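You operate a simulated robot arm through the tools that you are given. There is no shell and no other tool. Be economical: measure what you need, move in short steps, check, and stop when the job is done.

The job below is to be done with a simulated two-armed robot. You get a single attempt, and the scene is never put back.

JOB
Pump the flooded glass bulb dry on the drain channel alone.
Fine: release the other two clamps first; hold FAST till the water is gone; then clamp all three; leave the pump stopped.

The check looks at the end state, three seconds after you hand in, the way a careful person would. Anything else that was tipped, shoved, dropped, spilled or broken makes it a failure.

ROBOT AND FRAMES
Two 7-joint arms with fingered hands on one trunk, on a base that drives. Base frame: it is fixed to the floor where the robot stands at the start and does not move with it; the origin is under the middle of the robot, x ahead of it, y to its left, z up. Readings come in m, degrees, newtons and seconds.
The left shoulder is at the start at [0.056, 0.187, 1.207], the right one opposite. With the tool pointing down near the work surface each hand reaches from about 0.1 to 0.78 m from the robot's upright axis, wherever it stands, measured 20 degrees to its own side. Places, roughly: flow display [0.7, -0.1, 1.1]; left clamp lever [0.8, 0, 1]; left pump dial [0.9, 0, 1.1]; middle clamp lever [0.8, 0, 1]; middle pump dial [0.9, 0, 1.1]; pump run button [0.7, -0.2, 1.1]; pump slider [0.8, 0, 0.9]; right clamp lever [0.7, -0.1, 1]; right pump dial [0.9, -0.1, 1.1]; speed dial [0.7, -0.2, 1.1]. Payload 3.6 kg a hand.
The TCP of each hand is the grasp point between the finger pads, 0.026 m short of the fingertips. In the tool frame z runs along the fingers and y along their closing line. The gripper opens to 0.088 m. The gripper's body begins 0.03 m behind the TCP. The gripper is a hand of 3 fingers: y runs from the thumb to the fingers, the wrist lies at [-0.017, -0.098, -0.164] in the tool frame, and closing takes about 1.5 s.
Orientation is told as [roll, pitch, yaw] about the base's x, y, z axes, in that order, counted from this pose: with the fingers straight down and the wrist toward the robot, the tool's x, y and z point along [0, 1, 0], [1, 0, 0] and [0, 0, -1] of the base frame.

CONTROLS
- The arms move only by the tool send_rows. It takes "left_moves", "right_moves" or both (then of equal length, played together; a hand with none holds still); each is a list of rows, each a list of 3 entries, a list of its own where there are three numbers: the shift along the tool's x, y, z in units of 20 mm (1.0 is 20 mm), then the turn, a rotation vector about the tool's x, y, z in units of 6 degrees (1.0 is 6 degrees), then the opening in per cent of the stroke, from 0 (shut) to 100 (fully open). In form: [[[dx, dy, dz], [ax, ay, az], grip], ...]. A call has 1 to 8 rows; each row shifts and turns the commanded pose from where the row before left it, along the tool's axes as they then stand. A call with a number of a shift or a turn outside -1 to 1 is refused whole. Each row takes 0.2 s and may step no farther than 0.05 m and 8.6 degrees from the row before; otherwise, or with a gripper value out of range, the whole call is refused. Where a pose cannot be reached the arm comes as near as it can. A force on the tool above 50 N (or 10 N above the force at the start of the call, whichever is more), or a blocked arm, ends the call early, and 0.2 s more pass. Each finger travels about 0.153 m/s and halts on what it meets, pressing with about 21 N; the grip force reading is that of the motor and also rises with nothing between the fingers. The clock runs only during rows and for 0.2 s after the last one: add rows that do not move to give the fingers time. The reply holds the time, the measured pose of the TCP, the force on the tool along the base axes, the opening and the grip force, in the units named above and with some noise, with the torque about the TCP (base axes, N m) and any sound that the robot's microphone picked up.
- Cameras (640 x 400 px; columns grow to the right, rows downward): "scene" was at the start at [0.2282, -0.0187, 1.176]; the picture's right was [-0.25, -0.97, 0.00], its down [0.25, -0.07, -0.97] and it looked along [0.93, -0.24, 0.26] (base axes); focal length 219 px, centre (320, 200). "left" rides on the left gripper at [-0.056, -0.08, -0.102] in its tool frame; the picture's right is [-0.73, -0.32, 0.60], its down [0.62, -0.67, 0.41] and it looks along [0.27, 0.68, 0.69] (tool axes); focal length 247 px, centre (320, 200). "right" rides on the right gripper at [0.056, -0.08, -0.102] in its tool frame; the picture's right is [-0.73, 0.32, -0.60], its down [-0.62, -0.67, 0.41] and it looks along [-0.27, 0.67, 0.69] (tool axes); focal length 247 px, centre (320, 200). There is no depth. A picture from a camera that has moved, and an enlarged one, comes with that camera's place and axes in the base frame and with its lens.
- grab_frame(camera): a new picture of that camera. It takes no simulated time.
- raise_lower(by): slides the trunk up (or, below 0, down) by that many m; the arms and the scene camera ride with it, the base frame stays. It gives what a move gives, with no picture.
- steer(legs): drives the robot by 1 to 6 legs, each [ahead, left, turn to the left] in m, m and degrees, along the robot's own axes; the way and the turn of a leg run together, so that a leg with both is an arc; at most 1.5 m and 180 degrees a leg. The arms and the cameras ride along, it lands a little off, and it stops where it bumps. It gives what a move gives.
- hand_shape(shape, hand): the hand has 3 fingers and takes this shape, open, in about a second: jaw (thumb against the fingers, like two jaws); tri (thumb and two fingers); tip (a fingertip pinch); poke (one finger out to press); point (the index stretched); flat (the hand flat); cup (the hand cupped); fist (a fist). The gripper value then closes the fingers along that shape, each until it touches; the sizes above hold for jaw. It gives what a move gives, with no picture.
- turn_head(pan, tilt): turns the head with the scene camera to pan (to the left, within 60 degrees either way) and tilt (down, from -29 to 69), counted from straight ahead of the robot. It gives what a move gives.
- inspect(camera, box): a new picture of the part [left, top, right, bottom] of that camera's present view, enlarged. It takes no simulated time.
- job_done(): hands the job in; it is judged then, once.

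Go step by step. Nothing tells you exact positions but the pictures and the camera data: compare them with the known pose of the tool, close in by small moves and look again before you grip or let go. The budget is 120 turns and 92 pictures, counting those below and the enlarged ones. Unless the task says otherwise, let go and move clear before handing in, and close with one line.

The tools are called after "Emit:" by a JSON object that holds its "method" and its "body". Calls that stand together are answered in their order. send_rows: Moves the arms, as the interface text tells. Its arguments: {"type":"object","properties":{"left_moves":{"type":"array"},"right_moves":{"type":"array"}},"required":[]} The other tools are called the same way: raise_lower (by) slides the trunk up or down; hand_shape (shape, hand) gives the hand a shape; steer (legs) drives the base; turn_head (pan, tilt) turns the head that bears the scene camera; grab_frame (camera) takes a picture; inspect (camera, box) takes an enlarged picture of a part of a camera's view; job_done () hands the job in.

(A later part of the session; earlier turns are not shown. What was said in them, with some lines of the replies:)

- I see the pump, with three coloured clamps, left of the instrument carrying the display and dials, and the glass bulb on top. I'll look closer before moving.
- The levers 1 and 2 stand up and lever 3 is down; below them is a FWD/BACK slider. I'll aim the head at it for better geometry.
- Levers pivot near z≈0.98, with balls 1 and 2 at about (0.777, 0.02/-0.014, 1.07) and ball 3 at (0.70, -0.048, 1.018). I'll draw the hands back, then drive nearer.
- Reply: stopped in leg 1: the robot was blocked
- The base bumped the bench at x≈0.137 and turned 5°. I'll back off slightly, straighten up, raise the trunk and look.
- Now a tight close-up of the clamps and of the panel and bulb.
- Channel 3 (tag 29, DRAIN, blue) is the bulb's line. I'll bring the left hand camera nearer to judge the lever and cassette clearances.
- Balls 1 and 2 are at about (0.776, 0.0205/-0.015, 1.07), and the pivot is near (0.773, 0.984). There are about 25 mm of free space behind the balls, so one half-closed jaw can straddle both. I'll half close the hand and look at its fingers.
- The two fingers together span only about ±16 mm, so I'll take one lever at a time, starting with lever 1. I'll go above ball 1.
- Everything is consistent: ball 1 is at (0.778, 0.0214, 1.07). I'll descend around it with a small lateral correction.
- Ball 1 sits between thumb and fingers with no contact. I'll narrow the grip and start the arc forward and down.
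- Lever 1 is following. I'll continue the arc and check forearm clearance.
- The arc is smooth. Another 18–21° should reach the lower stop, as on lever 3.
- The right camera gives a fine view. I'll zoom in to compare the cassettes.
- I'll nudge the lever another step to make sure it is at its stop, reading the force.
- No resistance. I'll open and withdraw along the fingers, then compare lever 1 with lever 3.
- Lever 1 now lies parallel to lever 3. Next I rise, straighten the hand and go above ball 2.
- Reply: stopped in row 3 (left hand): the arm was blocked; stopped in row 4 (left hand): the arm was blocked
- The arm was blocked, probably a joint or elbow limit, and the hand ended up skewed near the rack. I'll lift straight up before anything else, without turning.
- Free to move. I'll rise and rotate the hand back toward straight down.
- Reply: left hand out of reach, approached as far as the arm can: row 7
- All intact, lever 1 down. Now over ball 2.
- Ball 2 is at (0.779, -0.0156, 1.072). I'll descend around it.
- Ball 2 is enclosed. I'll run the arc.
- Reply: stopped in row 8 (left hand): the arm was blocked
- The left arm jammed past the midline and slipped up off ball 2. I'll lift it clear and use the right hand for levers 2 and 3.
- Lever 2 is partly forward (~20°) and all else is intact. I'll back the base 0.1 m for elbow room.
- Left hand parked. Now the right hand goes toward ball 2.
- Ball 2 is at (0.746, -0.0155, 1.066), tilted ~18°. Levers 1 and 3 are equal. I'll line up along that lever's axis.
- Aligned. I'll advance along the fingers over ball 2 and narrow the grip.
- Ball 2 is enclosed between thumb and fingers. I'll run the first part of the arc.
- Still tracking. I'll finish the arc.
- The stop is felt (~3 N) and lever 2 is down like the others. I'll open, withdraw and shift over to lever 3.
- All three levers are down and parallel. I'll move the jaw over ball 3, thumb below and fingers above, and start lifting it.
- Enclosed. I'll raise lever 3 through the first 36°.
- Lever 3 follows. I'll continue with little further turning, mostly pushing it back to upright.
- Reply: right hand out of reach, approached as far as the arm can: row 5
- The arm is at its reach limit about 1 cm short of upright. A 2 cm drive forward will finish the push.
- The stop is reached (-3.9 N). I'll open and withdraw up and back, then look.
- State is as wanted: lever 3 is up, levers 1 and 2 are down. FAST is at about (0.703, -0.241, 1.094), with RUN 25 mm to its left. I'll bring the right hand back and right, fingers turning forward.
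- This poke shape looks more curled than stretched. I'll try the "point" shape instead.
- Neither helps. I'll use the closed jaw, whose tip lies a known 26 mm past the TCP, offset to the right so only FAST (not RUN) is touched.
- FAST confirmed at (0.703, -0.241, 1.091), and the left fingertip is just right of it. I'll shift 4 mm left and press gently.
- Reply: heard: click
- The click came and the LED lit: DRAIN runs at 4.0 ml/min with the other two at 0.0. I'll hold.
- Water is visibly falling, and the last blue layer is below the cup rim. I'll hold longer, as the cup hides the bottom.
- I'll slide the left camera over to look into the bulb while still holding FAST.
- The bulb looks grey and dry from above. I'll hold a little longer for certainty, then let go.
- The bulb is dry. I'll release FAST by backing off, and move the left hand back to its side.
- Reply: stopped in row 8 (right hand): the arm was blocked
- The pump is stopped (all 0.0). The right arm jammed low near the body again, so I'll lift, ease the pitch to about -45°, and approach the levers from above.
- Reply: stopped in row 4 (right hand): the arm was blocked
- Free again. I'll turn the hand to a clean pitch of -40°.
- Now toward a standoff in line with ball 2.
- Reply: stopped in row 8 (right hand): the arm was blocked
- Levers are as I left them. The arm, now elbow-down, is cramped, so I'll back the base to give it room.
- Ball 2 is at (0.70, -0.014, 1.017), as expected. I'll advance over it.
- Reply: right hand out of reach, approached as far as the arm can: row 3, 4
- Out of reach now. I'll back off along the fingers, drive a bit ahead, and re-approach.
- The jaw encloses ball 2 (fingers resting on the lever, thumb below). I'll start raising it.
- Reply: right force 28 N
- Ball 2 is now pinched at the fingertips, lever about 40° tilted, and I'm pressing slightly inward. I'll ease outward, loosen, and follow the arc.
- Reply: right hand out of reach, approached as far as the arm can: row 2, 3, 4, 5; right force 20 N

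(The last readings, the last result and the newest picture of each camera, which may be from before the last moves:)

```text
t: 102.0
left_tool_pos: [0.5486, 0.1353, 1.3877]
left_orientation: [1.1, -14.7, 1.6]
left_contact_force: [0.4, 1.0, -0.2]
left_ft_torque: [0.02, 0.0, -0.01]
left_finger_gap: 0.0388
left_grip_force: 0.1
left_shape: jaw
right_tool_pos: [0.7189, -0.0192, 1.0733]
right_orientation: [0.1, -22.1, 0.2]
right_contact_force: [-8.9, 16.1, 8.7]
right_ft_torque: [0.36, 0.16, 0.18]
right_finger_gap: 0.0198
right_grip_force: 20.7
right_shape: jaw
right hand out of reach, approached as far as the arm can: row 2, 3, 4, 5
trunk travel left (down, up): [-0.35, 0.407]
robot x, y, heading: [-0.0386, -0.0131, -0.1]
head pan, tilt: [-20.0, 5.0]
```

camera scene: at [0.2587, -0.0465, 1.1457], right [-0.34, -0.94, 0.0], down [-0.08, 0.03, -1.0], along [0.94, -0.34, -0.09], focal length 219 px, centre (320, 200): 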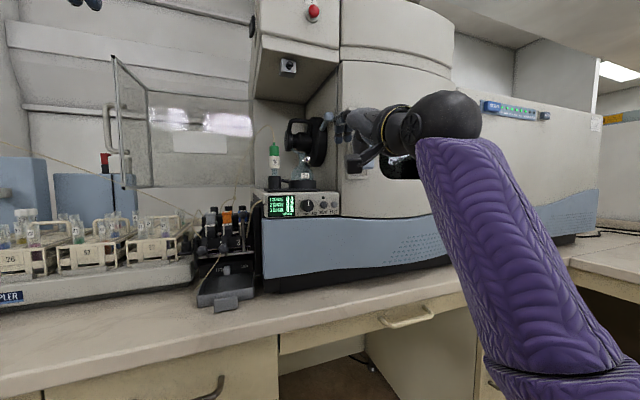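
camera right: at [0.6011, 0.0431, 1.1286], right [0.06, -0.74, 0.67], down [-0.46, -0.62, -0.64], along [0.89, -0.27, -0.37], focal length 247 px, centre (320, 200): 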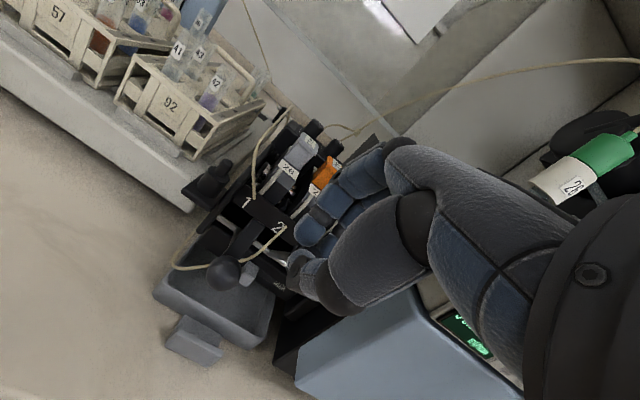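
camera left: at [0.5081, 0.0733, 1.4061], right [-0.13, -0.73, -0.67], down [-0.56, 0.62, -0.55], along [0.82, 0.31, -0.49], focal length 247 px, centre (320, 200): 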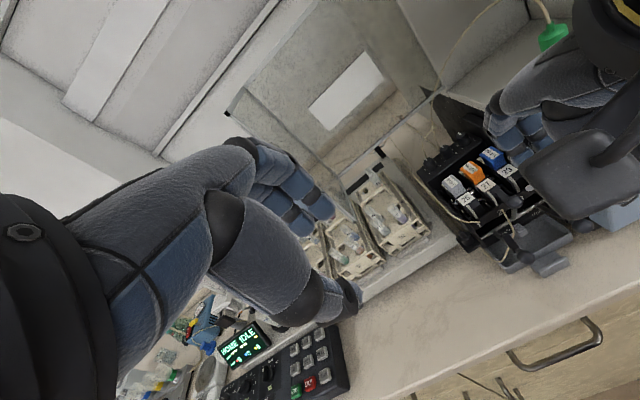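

Reach limit again. I'll drive 4 cm forward, which also pushes the lever back.

Emit:
{"method": "steer", "body": {"legs": [[0.04, 0, 0]]}}

Emit:
{"method": "inspect", "body": {"camera": "right", "box": [190, 120, 370, 300]}}

```text
t: 102.9
left_tool_pos: [0.5898, 0.1344, 1.387]
left_orientation: [1.1, -14.5, 1.7]
left_contact_force: [-0.2, -0.5, -0.7]
left_ft_torque: [0.03, 0.01, -0.01]
left_finger_gap: 0.0391
left_grip_force: 0.1
left_shape: jaw
right_tool_pos: [0.7627, -0.019, 1.0844]
right_orientation: [0.4, -23.6, 0.2]
right_contact_force: [-2.6, 17.5, 32.6]
right_ft_torque: [0.5, -0.1, 0.16]
right_finger_gap: 0.0236
right_grip_force: 20.6
right_shape: jaw
trunk travel left (down, up): [-0.35, 0.407]
robot x, y, heading: [-0.0017, -0.018, -0.2]
head pan, tilt: [-20.0, 5.0]
```

```text
2.22 times, centred on (280, 210) of right
camera zoom: at [0.6486, 0.0364, 1.1462], right [0.06, -0.74, 0.67], down [-0.44, -0.62, -0.65], along [0.9, -0.26, -0.36], focal length 549 px, centre (409, 178)
```

zoom: 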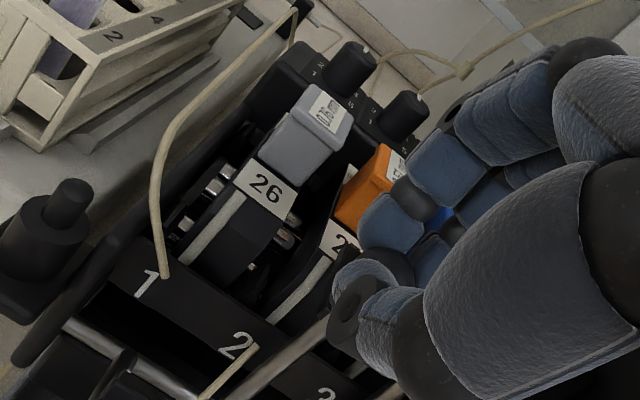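

Lever 2 is nearly upright. I'm pressing sideways toward lever 3 and downward, so I'll relieve both a little.

Emit:
{"method": "send_rows", "body": {"right_moves": [[[0.15, 0.1, -0.23], [0, 0, 0], 36], [[0.15, 0.1, -0.23], [0, 0, 0], 36], [[0.1, 0.1, -0.2], [0, 0, 0], 36]]}}

```text
t: 103.7
left_tool_pos: [0.5916, 0.1326, 1.3863]
left_orientation: [1.2, -14.5, 1.5]
left_contact_force: [-0.2, 1.0, -0.6]
left_ft_torque: [0.0, 0.01, 0.0]
left_finger_gap: 0.0395
left_grip_force: 0.0
left_shape: jaw
right_tool_pos: [0.7626, -0.014, 1.0967]
right_orientation: [0.5, -23.4, 0.1]
right_contact_force: [0.0, -0.5, 0.3]
right_ft_torque: [-0.02, -0.03, -0.03]
right_finger_gap: 0.0167
right_grip_force: 21.1
right_shape: jaw
trunk travel left (down, up): [-0.35, 0.407]
robot x, y, heading: [0.0019, -0.0166, -0.0]
head pan, tilt: [-20.0, 5.0]
```

Emit:
{"method": "inspect", "body": {"camera": "left", "box": [400, 110, 600, 290]}}

```text
2.22 times, centred on (500, 200) of left
camera zoom: at [0.4893, 0.0708, 1.4636], right [-0.14, -0.73, -0.67], down [-0.56, 0.62, -0.55], along [0.82, 0.3, -0.49], focal length 549 px, centre (-80, 200)
```

zoom: 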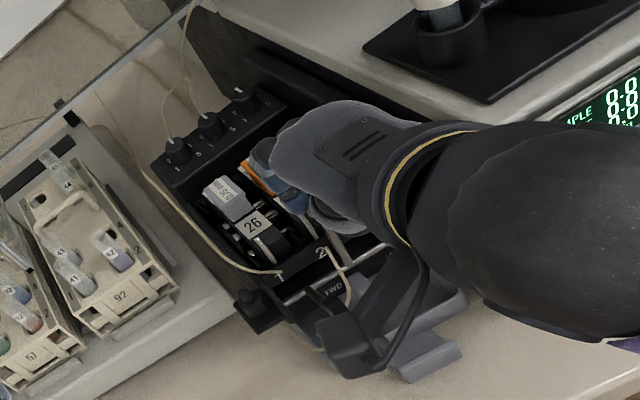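

The lever rod runs up into the hand, so a further 2 cm forward should bring it to its stop.

Emit:
{"method": "steer", "body": {"legs": [[0.022, 0, 0]]}}

```text
t: 104.5
left_tool_pos: [0.6158, 0.1312, 1.3854]
left_orientation: [1.2, -14.5, 1.5]
left_contact_force: [0.7, 0.8, -0.6]
left_ft_torque: [-0.03, 0.0, 0.02]
left_finger_gap: 0.039
left_grip_force: 0.0
left_shape: jaw
right_tool_pos: [0.7881, -0.0135, 1.0967]
right_orientation: [0.6, -23.4, 0.2]
right_contact_force: [-0.7, 0.8, 0.1]
right_ft_torque: [0.02, 0.01, 0.0]
right_finger_gap: 0.017
right_grip_force: 20.9
right_shape: jaw
trunk travel left (down, up): [-0.35, 0.407]
robot x, y, heading: [0.019, -0.016, -0.1]
head pan, tilt: [-20.0, 5.0]
```

No stop felt. I'll withdraw up and back, and look.

Emit:
{"method": "send_rows", "body": {"right_moves": [[[0, 0, -1], [0, 0, 0], 50], [[0, 0, -1], [0, 0, 0], 50], [[0, -0.5, -1], [0, 0, 0], 50], [[0, -1, -1], [0, 0, 0], 50], [[0, -1, -0.5], [0, 0, 0], 50], [[0, -1, 0], [0, 0, 0], 50]]}}

Emit:
{"method": "grab_frame", "body": {"camera": "right"}}

```text
t: 105.9
left_tool_pos: [0.6147, 0.1317, 1.3859]
left_orientation: [1.2, -14.5, 1.5]
left_contact_force: [-0.9, 0.1, 0.0]
left_ft_torque: [-0.04, 0.03, -0.01]
left_finger_gap: 0.0391
left_grip_force: 0.1
left_shape: jaw
right_tool_pos: [0.6876, -0.0123, 1.1533]
right_orientation: [0.5, -23.6, 0.0]
right_contact_force: [-0.3, 0.7, 0.1]
right_ft_torque: [-0.03, 0.01, 0.01]
right_finger_gap: 0.0437
right_grip_force: 0.1
right_shape: jaw
trunk travel left (down, up): [-0.35, 0.407]
robot x, y, heading: [0.0227, -0.0193, -0.1]
head pan, tilt: [-20.0, 5.0]
```

```text
6 pictures are left
camera right: at [0.573, 0.0418, 1.215], right [0.06, -0.74, 0.67], down [-0.44, -0.62, -0.65], along [0.9, -0.26, -0.36], focal length 247 px, centre (320, 200)
```

right: 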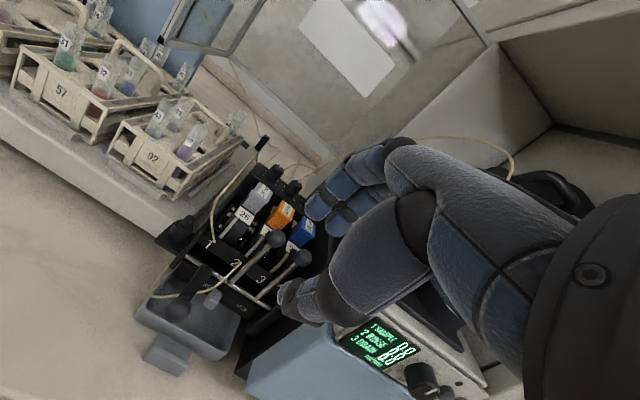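

Levers 2 and 3 are both fully upright. Only lever 1 remains, and the left hand will do it. First I clear the right hand away and back the base slightly.

Emit:
{"method": "send_rows", "body": {"right_moves": [[[-0.9, -0.6, -0.6], [0, 0, 0], 50], [[-0.9, -0.6, -0.6], [0, 0, 0], 50], [[-0.9, -0.6, -0.6], [0, 0, 0], 50], [[-1, -0.3, -0.6], [0, 0, 0], 50], [[-1, 0, -0.6], [0, 0, 0], 50], [[-1, 0, -0.6], [0, 0, 0], 50], [[-1, 0, -0.6], [0, 0, 0], 50], [[-1, 0, -0.6], [0, 0, 0], 50]]}}

Emit:
{"method": "steer", "body": {"legs": [[-0.025, 0, 0]]}}

Emit:
{"method": "send_rows", "body": {"left_moves": [[[-0.675, -0.25, 0.97], [-1, 0, 0], 50], [[-0.675, -0.35, 0.94], [-1, 0, 0], 50], [[-0.675, -0.446, 0.895], [-1, 0, 0], 50], [[-0.675, -0.537, 0.843], [-1, 0, 0], 50], [[-0.675, -0.62, 0.78], [-1, 0, 0], 50], [[-0.675, -0.7, 0.71], [-1, 0, 0], 50], [[-0.675, -0.77, 0.636], [-1, 0, 0], 50], [[-0.675, -0.834, 0.552], [-1, 0, 0], 50]]}}

```text
t: 107.7
left_tool_pos: [0.6149, 0.1317, 1.3862]
left_orientation: [1.1, -14.5, 1.5]
left_contact_force: [-0.6, -0.1, 1.5]
left_ft_torque: [-0.01, 0.02, 0.03]
left_finger_gap: 0.0389
left_grip_force: 0.1
left_shape: jaw
right_tool_pos: [0.6081, -0.1666, 1.2202]
right_orientation: [0.6, -23.5, 0.3]
right_contact_force: [-0.4, 0.1, 0.7]
right_ft_torque: [0.02, -0.01, -0.03]
right_finger_gap: 0.0437
right_grip_force: 0.1
right_shape: jaw
trunk travel left (down, up): [-0.35, 0.407]
robot x, y, heading: [0.0211, -0.0123, 0.0]
head pan, tilt: [-20.0, 5.0]
```

```text
t: 108.5
left_tool_pos: [0.5871, 0.1318, 1.3882]
left_orientation: [1.2, -14.7, 1.5]
left_contact_force: [0.3, -0.9, 0.2]
left_ft_torque: [-0.01, 0.0, 0.02]
left_finger_gap: 0.0394
left_grip_force: 0.1
left_shape: jaw
right_tool_pos: [0.5821, -0.1689, 1.2199]
right_orientation: [0.5, -23.6, 0.1]
right_contact_force: [-0.8, 0.0, -1.0]
right_ft_torque: [0.03, -0.02, 0.0]
right_finger_gap: 0.0436
right_grip_force: 0.1
right_shape: jaw
trunk travel left (down, up): [-0.35, 0.407]
robot x, y, heading: [-0.0061, -0.0179, -0.1]
head pan, tilt: [-20.0, 5.0]
```

```text
t: 110.3
left_tool_pos: [0.5919, 0.0272, 1.2252]
left_orientation: [2.5, -62.5, -0.4]
left_contact_force: [-0.3, -0.1, -0.9]
left_ft_torque: [0.04, -0.02, 0.0]
left_finger_gap: 0.0437
left_grip_force: 0.0
left_shape: jaw
right_tool_pos: [0.583, -0.169, 1.2204]
right_orientation: [0.5, -23.6, 0.2]
right_contact_force: [0.7, 0.2, 0.1]
right_ft_torque: [0.02, -0.01, 0.01]
right_finger_gap: 0.0436
right_grip_force: 0.0
right_shape: jaw
trunk travel left (down, up): [-0.35, 0.407]
robot x, y, heading: [-0.0021, -0.0207, -0.2]
head pan, tilt: [-20.0, 5.0]
```

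Emit:
{"method": "send_rows", "body": {"left_moves": [[[0, -0.77, 0.684], [0, -0.3, 0], 50], [[0, -0.77, 0.684], [0, 0, 0], 50], [[0, -0.77, 0.684], [0, 0, 0], 50], [[0, -0.77, 0.684], [0, 0, 0], 50], [[0, -0.77, 0.684], [0, 0, 0], 50], [[0, -0.77, 0.684], [0, 0, 0], 50], [[0, -0.77, 0.684], [0, 0, 0], 50], [[0, -0.77, 0.6], [0, 0, 0], 50]]}}

```text
t: 112.2
left_tool_pos: [0.6537, 0.0905, 1.0731]
left_orientation: [20.4, -64.8, -13.9]
left_contact_force: [-0.2, 0.4, 0.5]
left_ft_torque: [0.05, 0.0, 0.02]
left_finger_gap: 0.0434
left_grip_force: 0.0
left_shape: jaw
right_tool_pos: [0.5831, -0.1681, 1.2204]
right_orientation: [0.5, -23.5, 0.2]
right_contact_force: [0.0, 0.7, 0.3]
right_ft_torque: [0.03, -0.03, -0.02]
right_finger_gap: 0.0436
right_grip_force: 0.0
right_shape: jaw
trunk travel left (down, up): [-0.35, 0.407]
robot x, y, heading: [-0.0015, -0.0155, 0.1]
head pan, tilt: [-20.0, 5.0]
stopped in row 8 (left hand): the arm was blocked; the commanded pose is now the measured one
```

Blocked while crossing the midline again. I'll shift the whole robot right so lever 1 lies on the left arm's own side, backing a little first.

Emit:
{"method": "steer", "body": {"legs": [[-0.07, 0, 0], [0, -0.16, 0]]}}

```text
t: 114.3
left_tool_pos: [0.581, -0.0718, 1.0724]
left_orientation: [20.6, -64.6, -14.0]
left_contact_force: [-0.7, -0.6, 0.2]
left_ft_torque: [0.0, 0.02, 0.01]
left_finger_gap: 0.0436
left_grip_force: 0.1
left_shape: jaw
right_tool_pos: [0.5102, -0.3319, 1.2201]
right_orientation: [0.5, -23.4, 0.2]
right_contact_force: [-0.4, -0.6, -0.8]
right_ft_torque: [0.03, -0.01, 0.01]
right_finger_gap: 0.0436
right_grip_force: 0.0
right_shape: jaw
trunk travel left (down, up): [-0.35, 0.407]
robot x, y, heading: [-0.0749, -0.1812, 0.1]
head pan, tilt: [-20.0, 5.0]
```

Emit:
{"method": "send_rows", "body": {"left_moves": [[[0.9, 0, 0], [0.47, -0.68, -0.46], 55], [[0.95, 0, 0], [0.47, -0.68, -0.46], 55], [[1, 0, 0], [0, 0, 0], 55], [[1, 0, 0], [0, 0, 0], 55], [[1, 0, 0], [0, 0, 0], 55]]}}

Emit:
{"method": "grab_frame", "body": {"camera": "left"}}

```text
t: 115.5
left_tool_pos: [0.58, 0.0275, 1.0772]
left_orientation: [-0.1, -60.1, 0.0]
left_contact_force: [-0.1, -0.4, 0.1]
left_ft_torque: [0.03, 0.02, -0.04]
left_finger_gap: 0.048
left_grip_force: 0.0
left_shape: jaw
right_tool_pos: [0.5096, -0.3301, 1.2204]
right_orientation: [0.4, -23.5, 0.2]
right_contact_force: [-0.2, 0.3, 0.8]
right_ft_torque: [-0.03, -0.01, 0.0]
right_finger_gap: 0.0438
right_grip_force: 0.1
right_shape: jaw
trunk travel left (down, up): [-0.35, 0.407]
robot x, y, heading: [-0.0757, -0.1813, 0.4]
head pan, tilt: [-20.0, 5.0]
```

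```text
5 pictures are left
camera left: at [0.4496, -0.0283, 1.0578], right [0.36, -0.74, -0.57], down [0.03, 0.62, -0.78], along [0.93, 0.27, 0.24], focal length 247 px, centre (320, 200)
```

left: 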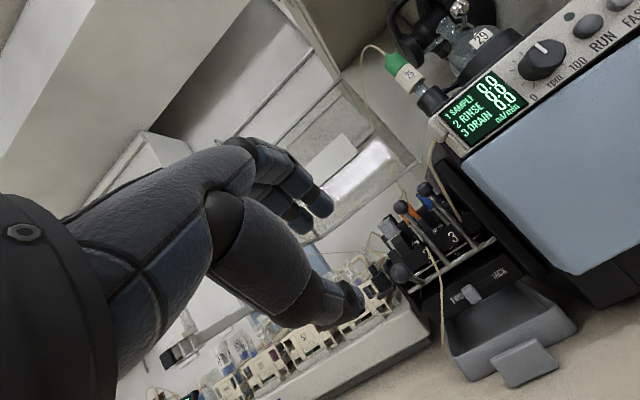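

Ball 1 is confirmed at (0.70, 0.0215, 1.017) and the arm moves freely. I'll advance over it.

Emit:
{"method": "send_rows", "body": {"left_moves": [[[-0.2, 0.33, 0.8], [0, 0, 0], 55], [[0, 0, 0.85], [0, 0, 0], 55], [[0, 0, 0.85], [0, 0, 0], 55], [[0, 0, 0.85], [0, 0, 0], 55], [[0, 0, 0.85], [0, 0, 0], 55], [[0, 0, 0.85], [0, 0, 0], 55], [[0, 0, 0.8], [0, 0, 0], 55], [[0, 0, 0], [0, 0, 0], 34]]}}

Emit:
{"method": "grab_frame", "body": {"camera": "left"}}

```text
t: 117.3
left_tool_pos: [0.6833, 0.0229, 1.0247]
left_orientation: [-0.2, -60.1, -0.1]
left_contact_force: [1.1, -0.1, -0.1]
left_ft_torque: [-0.03, 0.01, 0.04]
left_finger_gap: 0.0302
left_grip_force: 0.1
left_shape: jaw
right_tool_pos: [0.5106, -0.3306, 1.2196]
right_orientation: [0.5, -23.5, 0.2]
right_contact_force: [-0.4, 0.0, -0.4]
right_ft_torque: [0.0, 0.02, -0.03]
right_finger_gap: 0.0436
right_grip_force: 0.0
right_shape: jaw
trunk travel left (down, up): [-0.35, 0.407]
robot x, y, heading: [-0.0702, -0.1803, -0.0]
head pan, tilt: [-20.0, 5.0]
```

```text
4 pictures are left
camera left: at [0.5543, -0.0332, 1.0056], right [0.36, -0.74, -0.57], down [0.03, 0.62, -0.78], along [0.93, 0.27, 0.24], focal length 247 px, centre (320, 200)
```

left: 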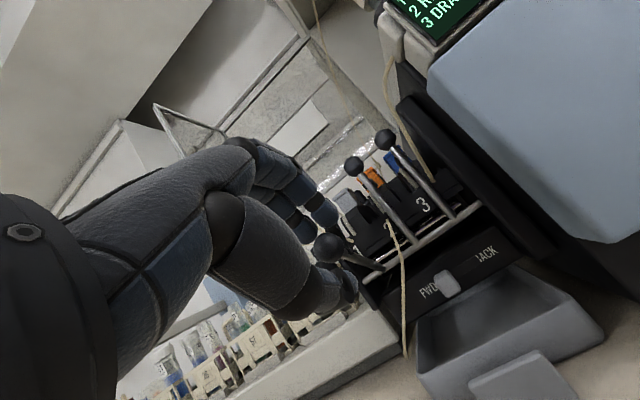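

Enclosed with no force. I'll raise lever 1.

Emit:
{"method": "send_rows", "body": {"left_moves": [[[0, 0.513, -0.024], [1, 0, 0], 34], [[0, 0.513, -0.024], [1, 0, 0], 34], [[0, 0.513, -0.024], [1, 0, 0], 34], [[0, 0.513, -0.024], [1, 0, 0], 34]]}}

```text
t: 118.3
left_tool_pos: [0.7074, 0.0223, 1.0581]
left_orientation: [-0.1, -36.0, -0.1]
left_contact_force: [0.5, 0.8, 0.4]
left_ft_torque: [-0.03, 0.01, 0.01]
left_finger_gap: 0.0301
left_grip_force: 0.0
left_shape: jaw
right_tool_pos: [0.511, -0.3306, 1.2206]
right_orientation: [0.6, -23.5, 0.3]
right_contact_force: [-1.3, -1.1, 0.9]
right_ft_torque: [0.03, -0.01, 0.0]
right_finger_gap: 0.0439
right_grip_force: 0.0
right_shape: jaw
trunk travel left (down, up): [-0.35, 0.407]
robot x, y, heading: [-0.0782, -0.1788, -0.1]
head pan, tilt: [-20.0, 5.0]
```

Emit:
{"method": "send_rows", "body": {"left_moves": [[[0, 0.513, -0.024], [1, 0, 0], 34], [[0, 0.513, -0.024], [1, 0, 0], 34]]}}

```text
t: 118.9
left_tool_pos: [0.7242, 0.022, 1.0709]
left_orientation: [-0.1, -23.9, -0.1]
left_contact_force: [-0.9, 0.0, -0.1]
left_ft_torque: [0.0, 0.01, 0.02]
left_finger_gap: 0.0302
left_grip_force: 0.1
left_shape: jaw
right_tool_pos: [0.5097, -0.3288, 1.2203]
right_orientation: [0.4, -23.5, 0.2]
right_contact_force: [0.2, 1.0, 0.0]
right_ft_torque: [0.05, 0.0, 0.02]
right_finger_gap: 0.0434
right_grip_force: 0.1
right_shape: jaw
trunk travel left (down, up): [-0.35, 0.407]
robot x, y, heading: [-0.0753, -0.1841, -0.0]
head pan, tilt: [-20.0, 5.0]
```

Now lift 5 mm and drive forward 6 cm to bring it to its stop.

Emit:
{"method": "send_rows", "body": {"left_moves": [[[0, 0.1, -0.23], [0, 0, 0], 34]]}}

Emit:
{"method": "steer", "body": {"legs": [[0.058, 0, 0]]}}

```text
t: 119.3
left_tool_pos: [0.7236, 0.0229, 1.0759]
left_orientation: [-0.1, -24.0, -0.1]
left_contact_force: [-0.4, 0.2, -0.2]
left_ft_torque: [0.0, 0.05, 0.0]
left_finger_gap: 0.03
left_grip_force: 0.0
left_shape: jaw
right_tool_pos: [0.5099, -0.3304, 1.2202]
right_orientation: [0.4, -23.5, 0.3]
right_contact_force: [0.3, -0.3, 0.3]
right_ft_torque: [-0.02, 0.0, 0.0]
right_finger_gap: 0.0438
right_grip_force: 0.1
right_shape: jaw
trunk travel left (down, up): [-0.35, 0.407]
robot x, y, heading: [-0.0795, -0.1781, -0.2]
head pan, tilt: [-20.0, 5.0]
```

```text
t: 120.2
left_tool_pos: [0.7842, 0.0232, 1.0747]
left_orientation: [-0.1, -24.1, -0.2]
left_contact_force: [-2.1, 1.1, 0.8]
left_ft_torque: [-0.02, 0.02, -0.01]
left_finger_gap: 0.0304
left_grip_force: 0.1
left_shape: jaw
right_tool_pos: [0.5697, -0.3311, 1.2191]
right_orientation: [0.6, -23.5, 0.4]
right_contact_force: [0.5, 0.5, -0.2]
right_ft_torque: [0.01, 0.03, 0.0]
right_finger_gap: 0.044
right_grip_force: 0.1
right_shape: jaw
trunk travel left (down, up): [-0.35, 0.407]
robot x, y, heading: [-0.0154, -0.1834, -0.2]
head pan, tilt: [-20.0, 5.0]
```

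Light contact. I'll push another 6 mm to seat it.

Emit:
{"method": "send_rows", "body": {"left_moves": [[[0, 0.14, 0.06], [0, 0, 0], 34], [[0, 0.14, 0.06], [0, 0, 0], 34]]}}

```text
t: 120.8
left_tool_pos: [0.7886, 0.0234, 1.077]
left_orientation: [0.0, -24.1, -0.2]
left_contact_force: [-4.9, -0.5, 1.9]
left_ft_torque: [0.0, 0.16, 0.01]
left_finger_gap: 0.0325
left_grip_force: 0.2
left_shape: jaw
right_tool_pos: [0.5679, -0.3303, 1.2211]
right_orientation: [0.5, -23.7, 0.2]
right_contact_force: [0.5, 0.3, -0.6]
right_ft_torque: [-0.01, -0.02, 0.0]
right_finger_gap: 0.0434
right_grip_force: 0.1
right_shape: jaw
trunk travel left (down, up): [-0.35, 0.407]
robot x, y, heading: [-0.0153, -0.1827, -0.1]
head pan, tilt: [-20.0, 5.0]
```

The stop is felt (-4.9 N). I'll open, withdraw, and check everything.

Emit:
{"method": "send_rows", "body": {"left_moves": [[[0, -0.15, 0], [0, 0, 0], 50], [[0, 0, 0], [0, 0, 0], 50], [[0, 0, -1], [0, 0, 0], 50], [[0, 0, -1], [0, 0, 0], 50], [[0, 0, -1], [0, 0, 0], 50], [[0.2, -0.6, -1], [0, 0, 0], 50], [[0.3, -1, -0.8], [0, 0, 0], 50], [[0.5, -1, -0.5], [0, 0, 0], 50]]}}

Emit:
{"method": "turn_head", "body": {"pan": 0, "tilt": 10}}

Emit:
{"method": "grab_frame", "body": {"camera": "scene"}}

```text
t: 122.6
left_tool_pos: [0.6945, 0.0425, 1.1488]
left_orientation: [-0.1, -24.0, -0.2]
left_contact_force: [0.3, -1.0, -0.1]
left_ft_torque: [0.03, 0.0, -0.04]
left_finger_gap: 0.0437
left_grip_force: 0.1
left_shape: jaw
right_tool_pos: [0.5676, -0.3291, 1.2203]
right_orientation: [0.4, -23.6, 0.2]
right_contact_force: [-0.7, -0.4, 0.3]
right_ft_torque: [-0.01, 0.03, -0.04]
right_finger_gap: 0.0437
right_grip_force: 0.0
right_shape: jaw
trunk travel left (down, up): [-0.35, 0.407]
robot x, y, heading: [-0.0205, -0.1809, 0.2]
head pan, tilt: [-20.0, 5.0]
```

```text
t: 123.5
left_tool_pos: [0.6948, 0.042, 1.1496]
left_orientation: [0.0, -24.1, -0.2]
left_contact_force: [-0.7, 0.9, 0.4]
left_ft_torque: [0.01, -0.02, 0.02]
left_finger_gap: 0.0435
left_grip_force: 0.0
left_shape: jaw
right_tool_pos: [0.5674, -0.3308, 1.2196]
right_orientation: [0.5, -23.5, 0.2]
right_contact_force: [-0.4, 0.2, -0.6]
right_ft_torque: [0.01, 0.01, 0.01]
right_finger_gap: 0.0437
right_grip_force: 0.1
right_shape: jaw
trunk travel left (down, up): [-0.35, 0.407]
robot x, y, heading: [-0.0217, -0.1846, 0.2]
head pan, tilt: [0.0, 10.0]
```

```text
3 pictures are left
camera scene: at [0.225, -0.1781, 1.1377], right [0.0, -1.0, 0.0], down [-0.17, 0.0, -0.98], along [0.98, 0.0, -0.17], focal length 219 px, centre (320, 200)
```

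scene: 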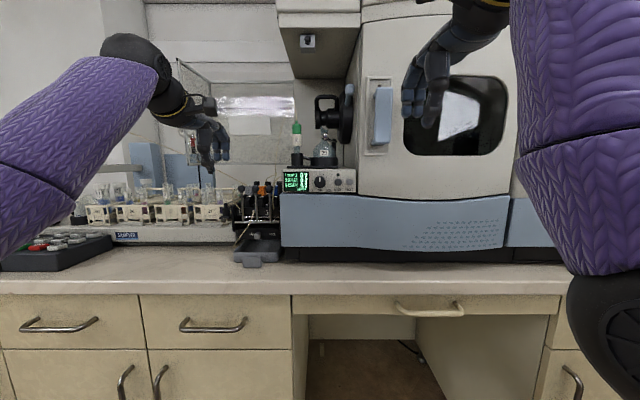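

Emit:
{"method": "inspect", "body": {"camera": "scene", "box": [220, 110, 360, 270]}}

```text
2.50 times, centred on (290, 190) of scene
camera zoom: at [0.225, -0.1781, 1.1377], right [0.0, -1.0, 0.0], down [-0.17, 0.0, -0.98], along [0.98, 0.0, -0.17], focal length 548 px, centre (395, 225)
```

zoom: 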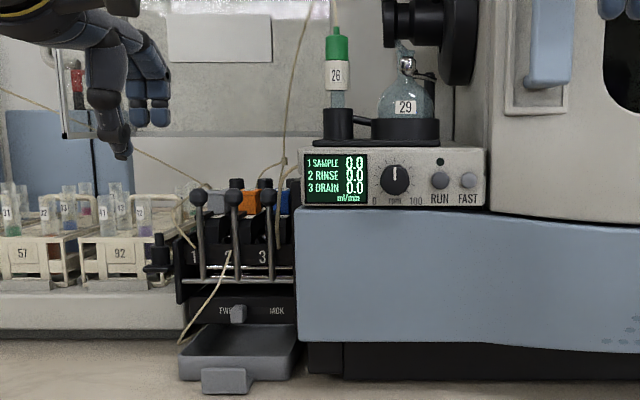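

All three levers are up, the display reads 0.0, the LED is off and the bulb is dry. I'll draw the left hand clear and hand in.

Emit:
{"method": "send_rows", "body": {"left_moves": [[[0.3, -0.5, -0.9], [0, 0, 0], 50], [[0.3, -0.5, -0.9], [0, 0, 0], 50], [[0.3, -0.5, -0.9], [0, 0, 0], 50], [[0.3, -0.5, -0.9], [0, 0, 0], 50]]}}

Emit:
{"method": "job_done", "body": {}}

```text
t: 124.5
left_tool_pos: [0.6306, 0.0677, 1.2]
left_orientation: [-0.1, -24.1, -0.2]
left_contact_force: [0.6, -0.2, -0.8]
left_ft_torque: [-0.03, -0.01, 0.0]
left_finger_gap: 0.0438
left_grip_force: 0.1
left_shape: jaw
right_tool_pos: [0.5675, -0.3302, 1.2193]
right_orientation: [0.4, -23.5, 0.1]
right_contact_force: [-0.7, 0.0, -0.5]
right_ft_torque: [0.02, -0.04, 0.05]
right_finger_gap: 0.0439
right_grip_force: 0.0
right_shape: jaw
trunk travel left (down, up): [-0.35, 0.407]
robot x, y, heading: [-0.0197, -0.1757, 0.1]
head pan, tilt: [0.0, 10.0]
```

```text
The job is handed in.
```

The bulb looks dry, pumped on the drain channel alone; all three clamp levers are back up, the pump is stopped and both hands are clear.
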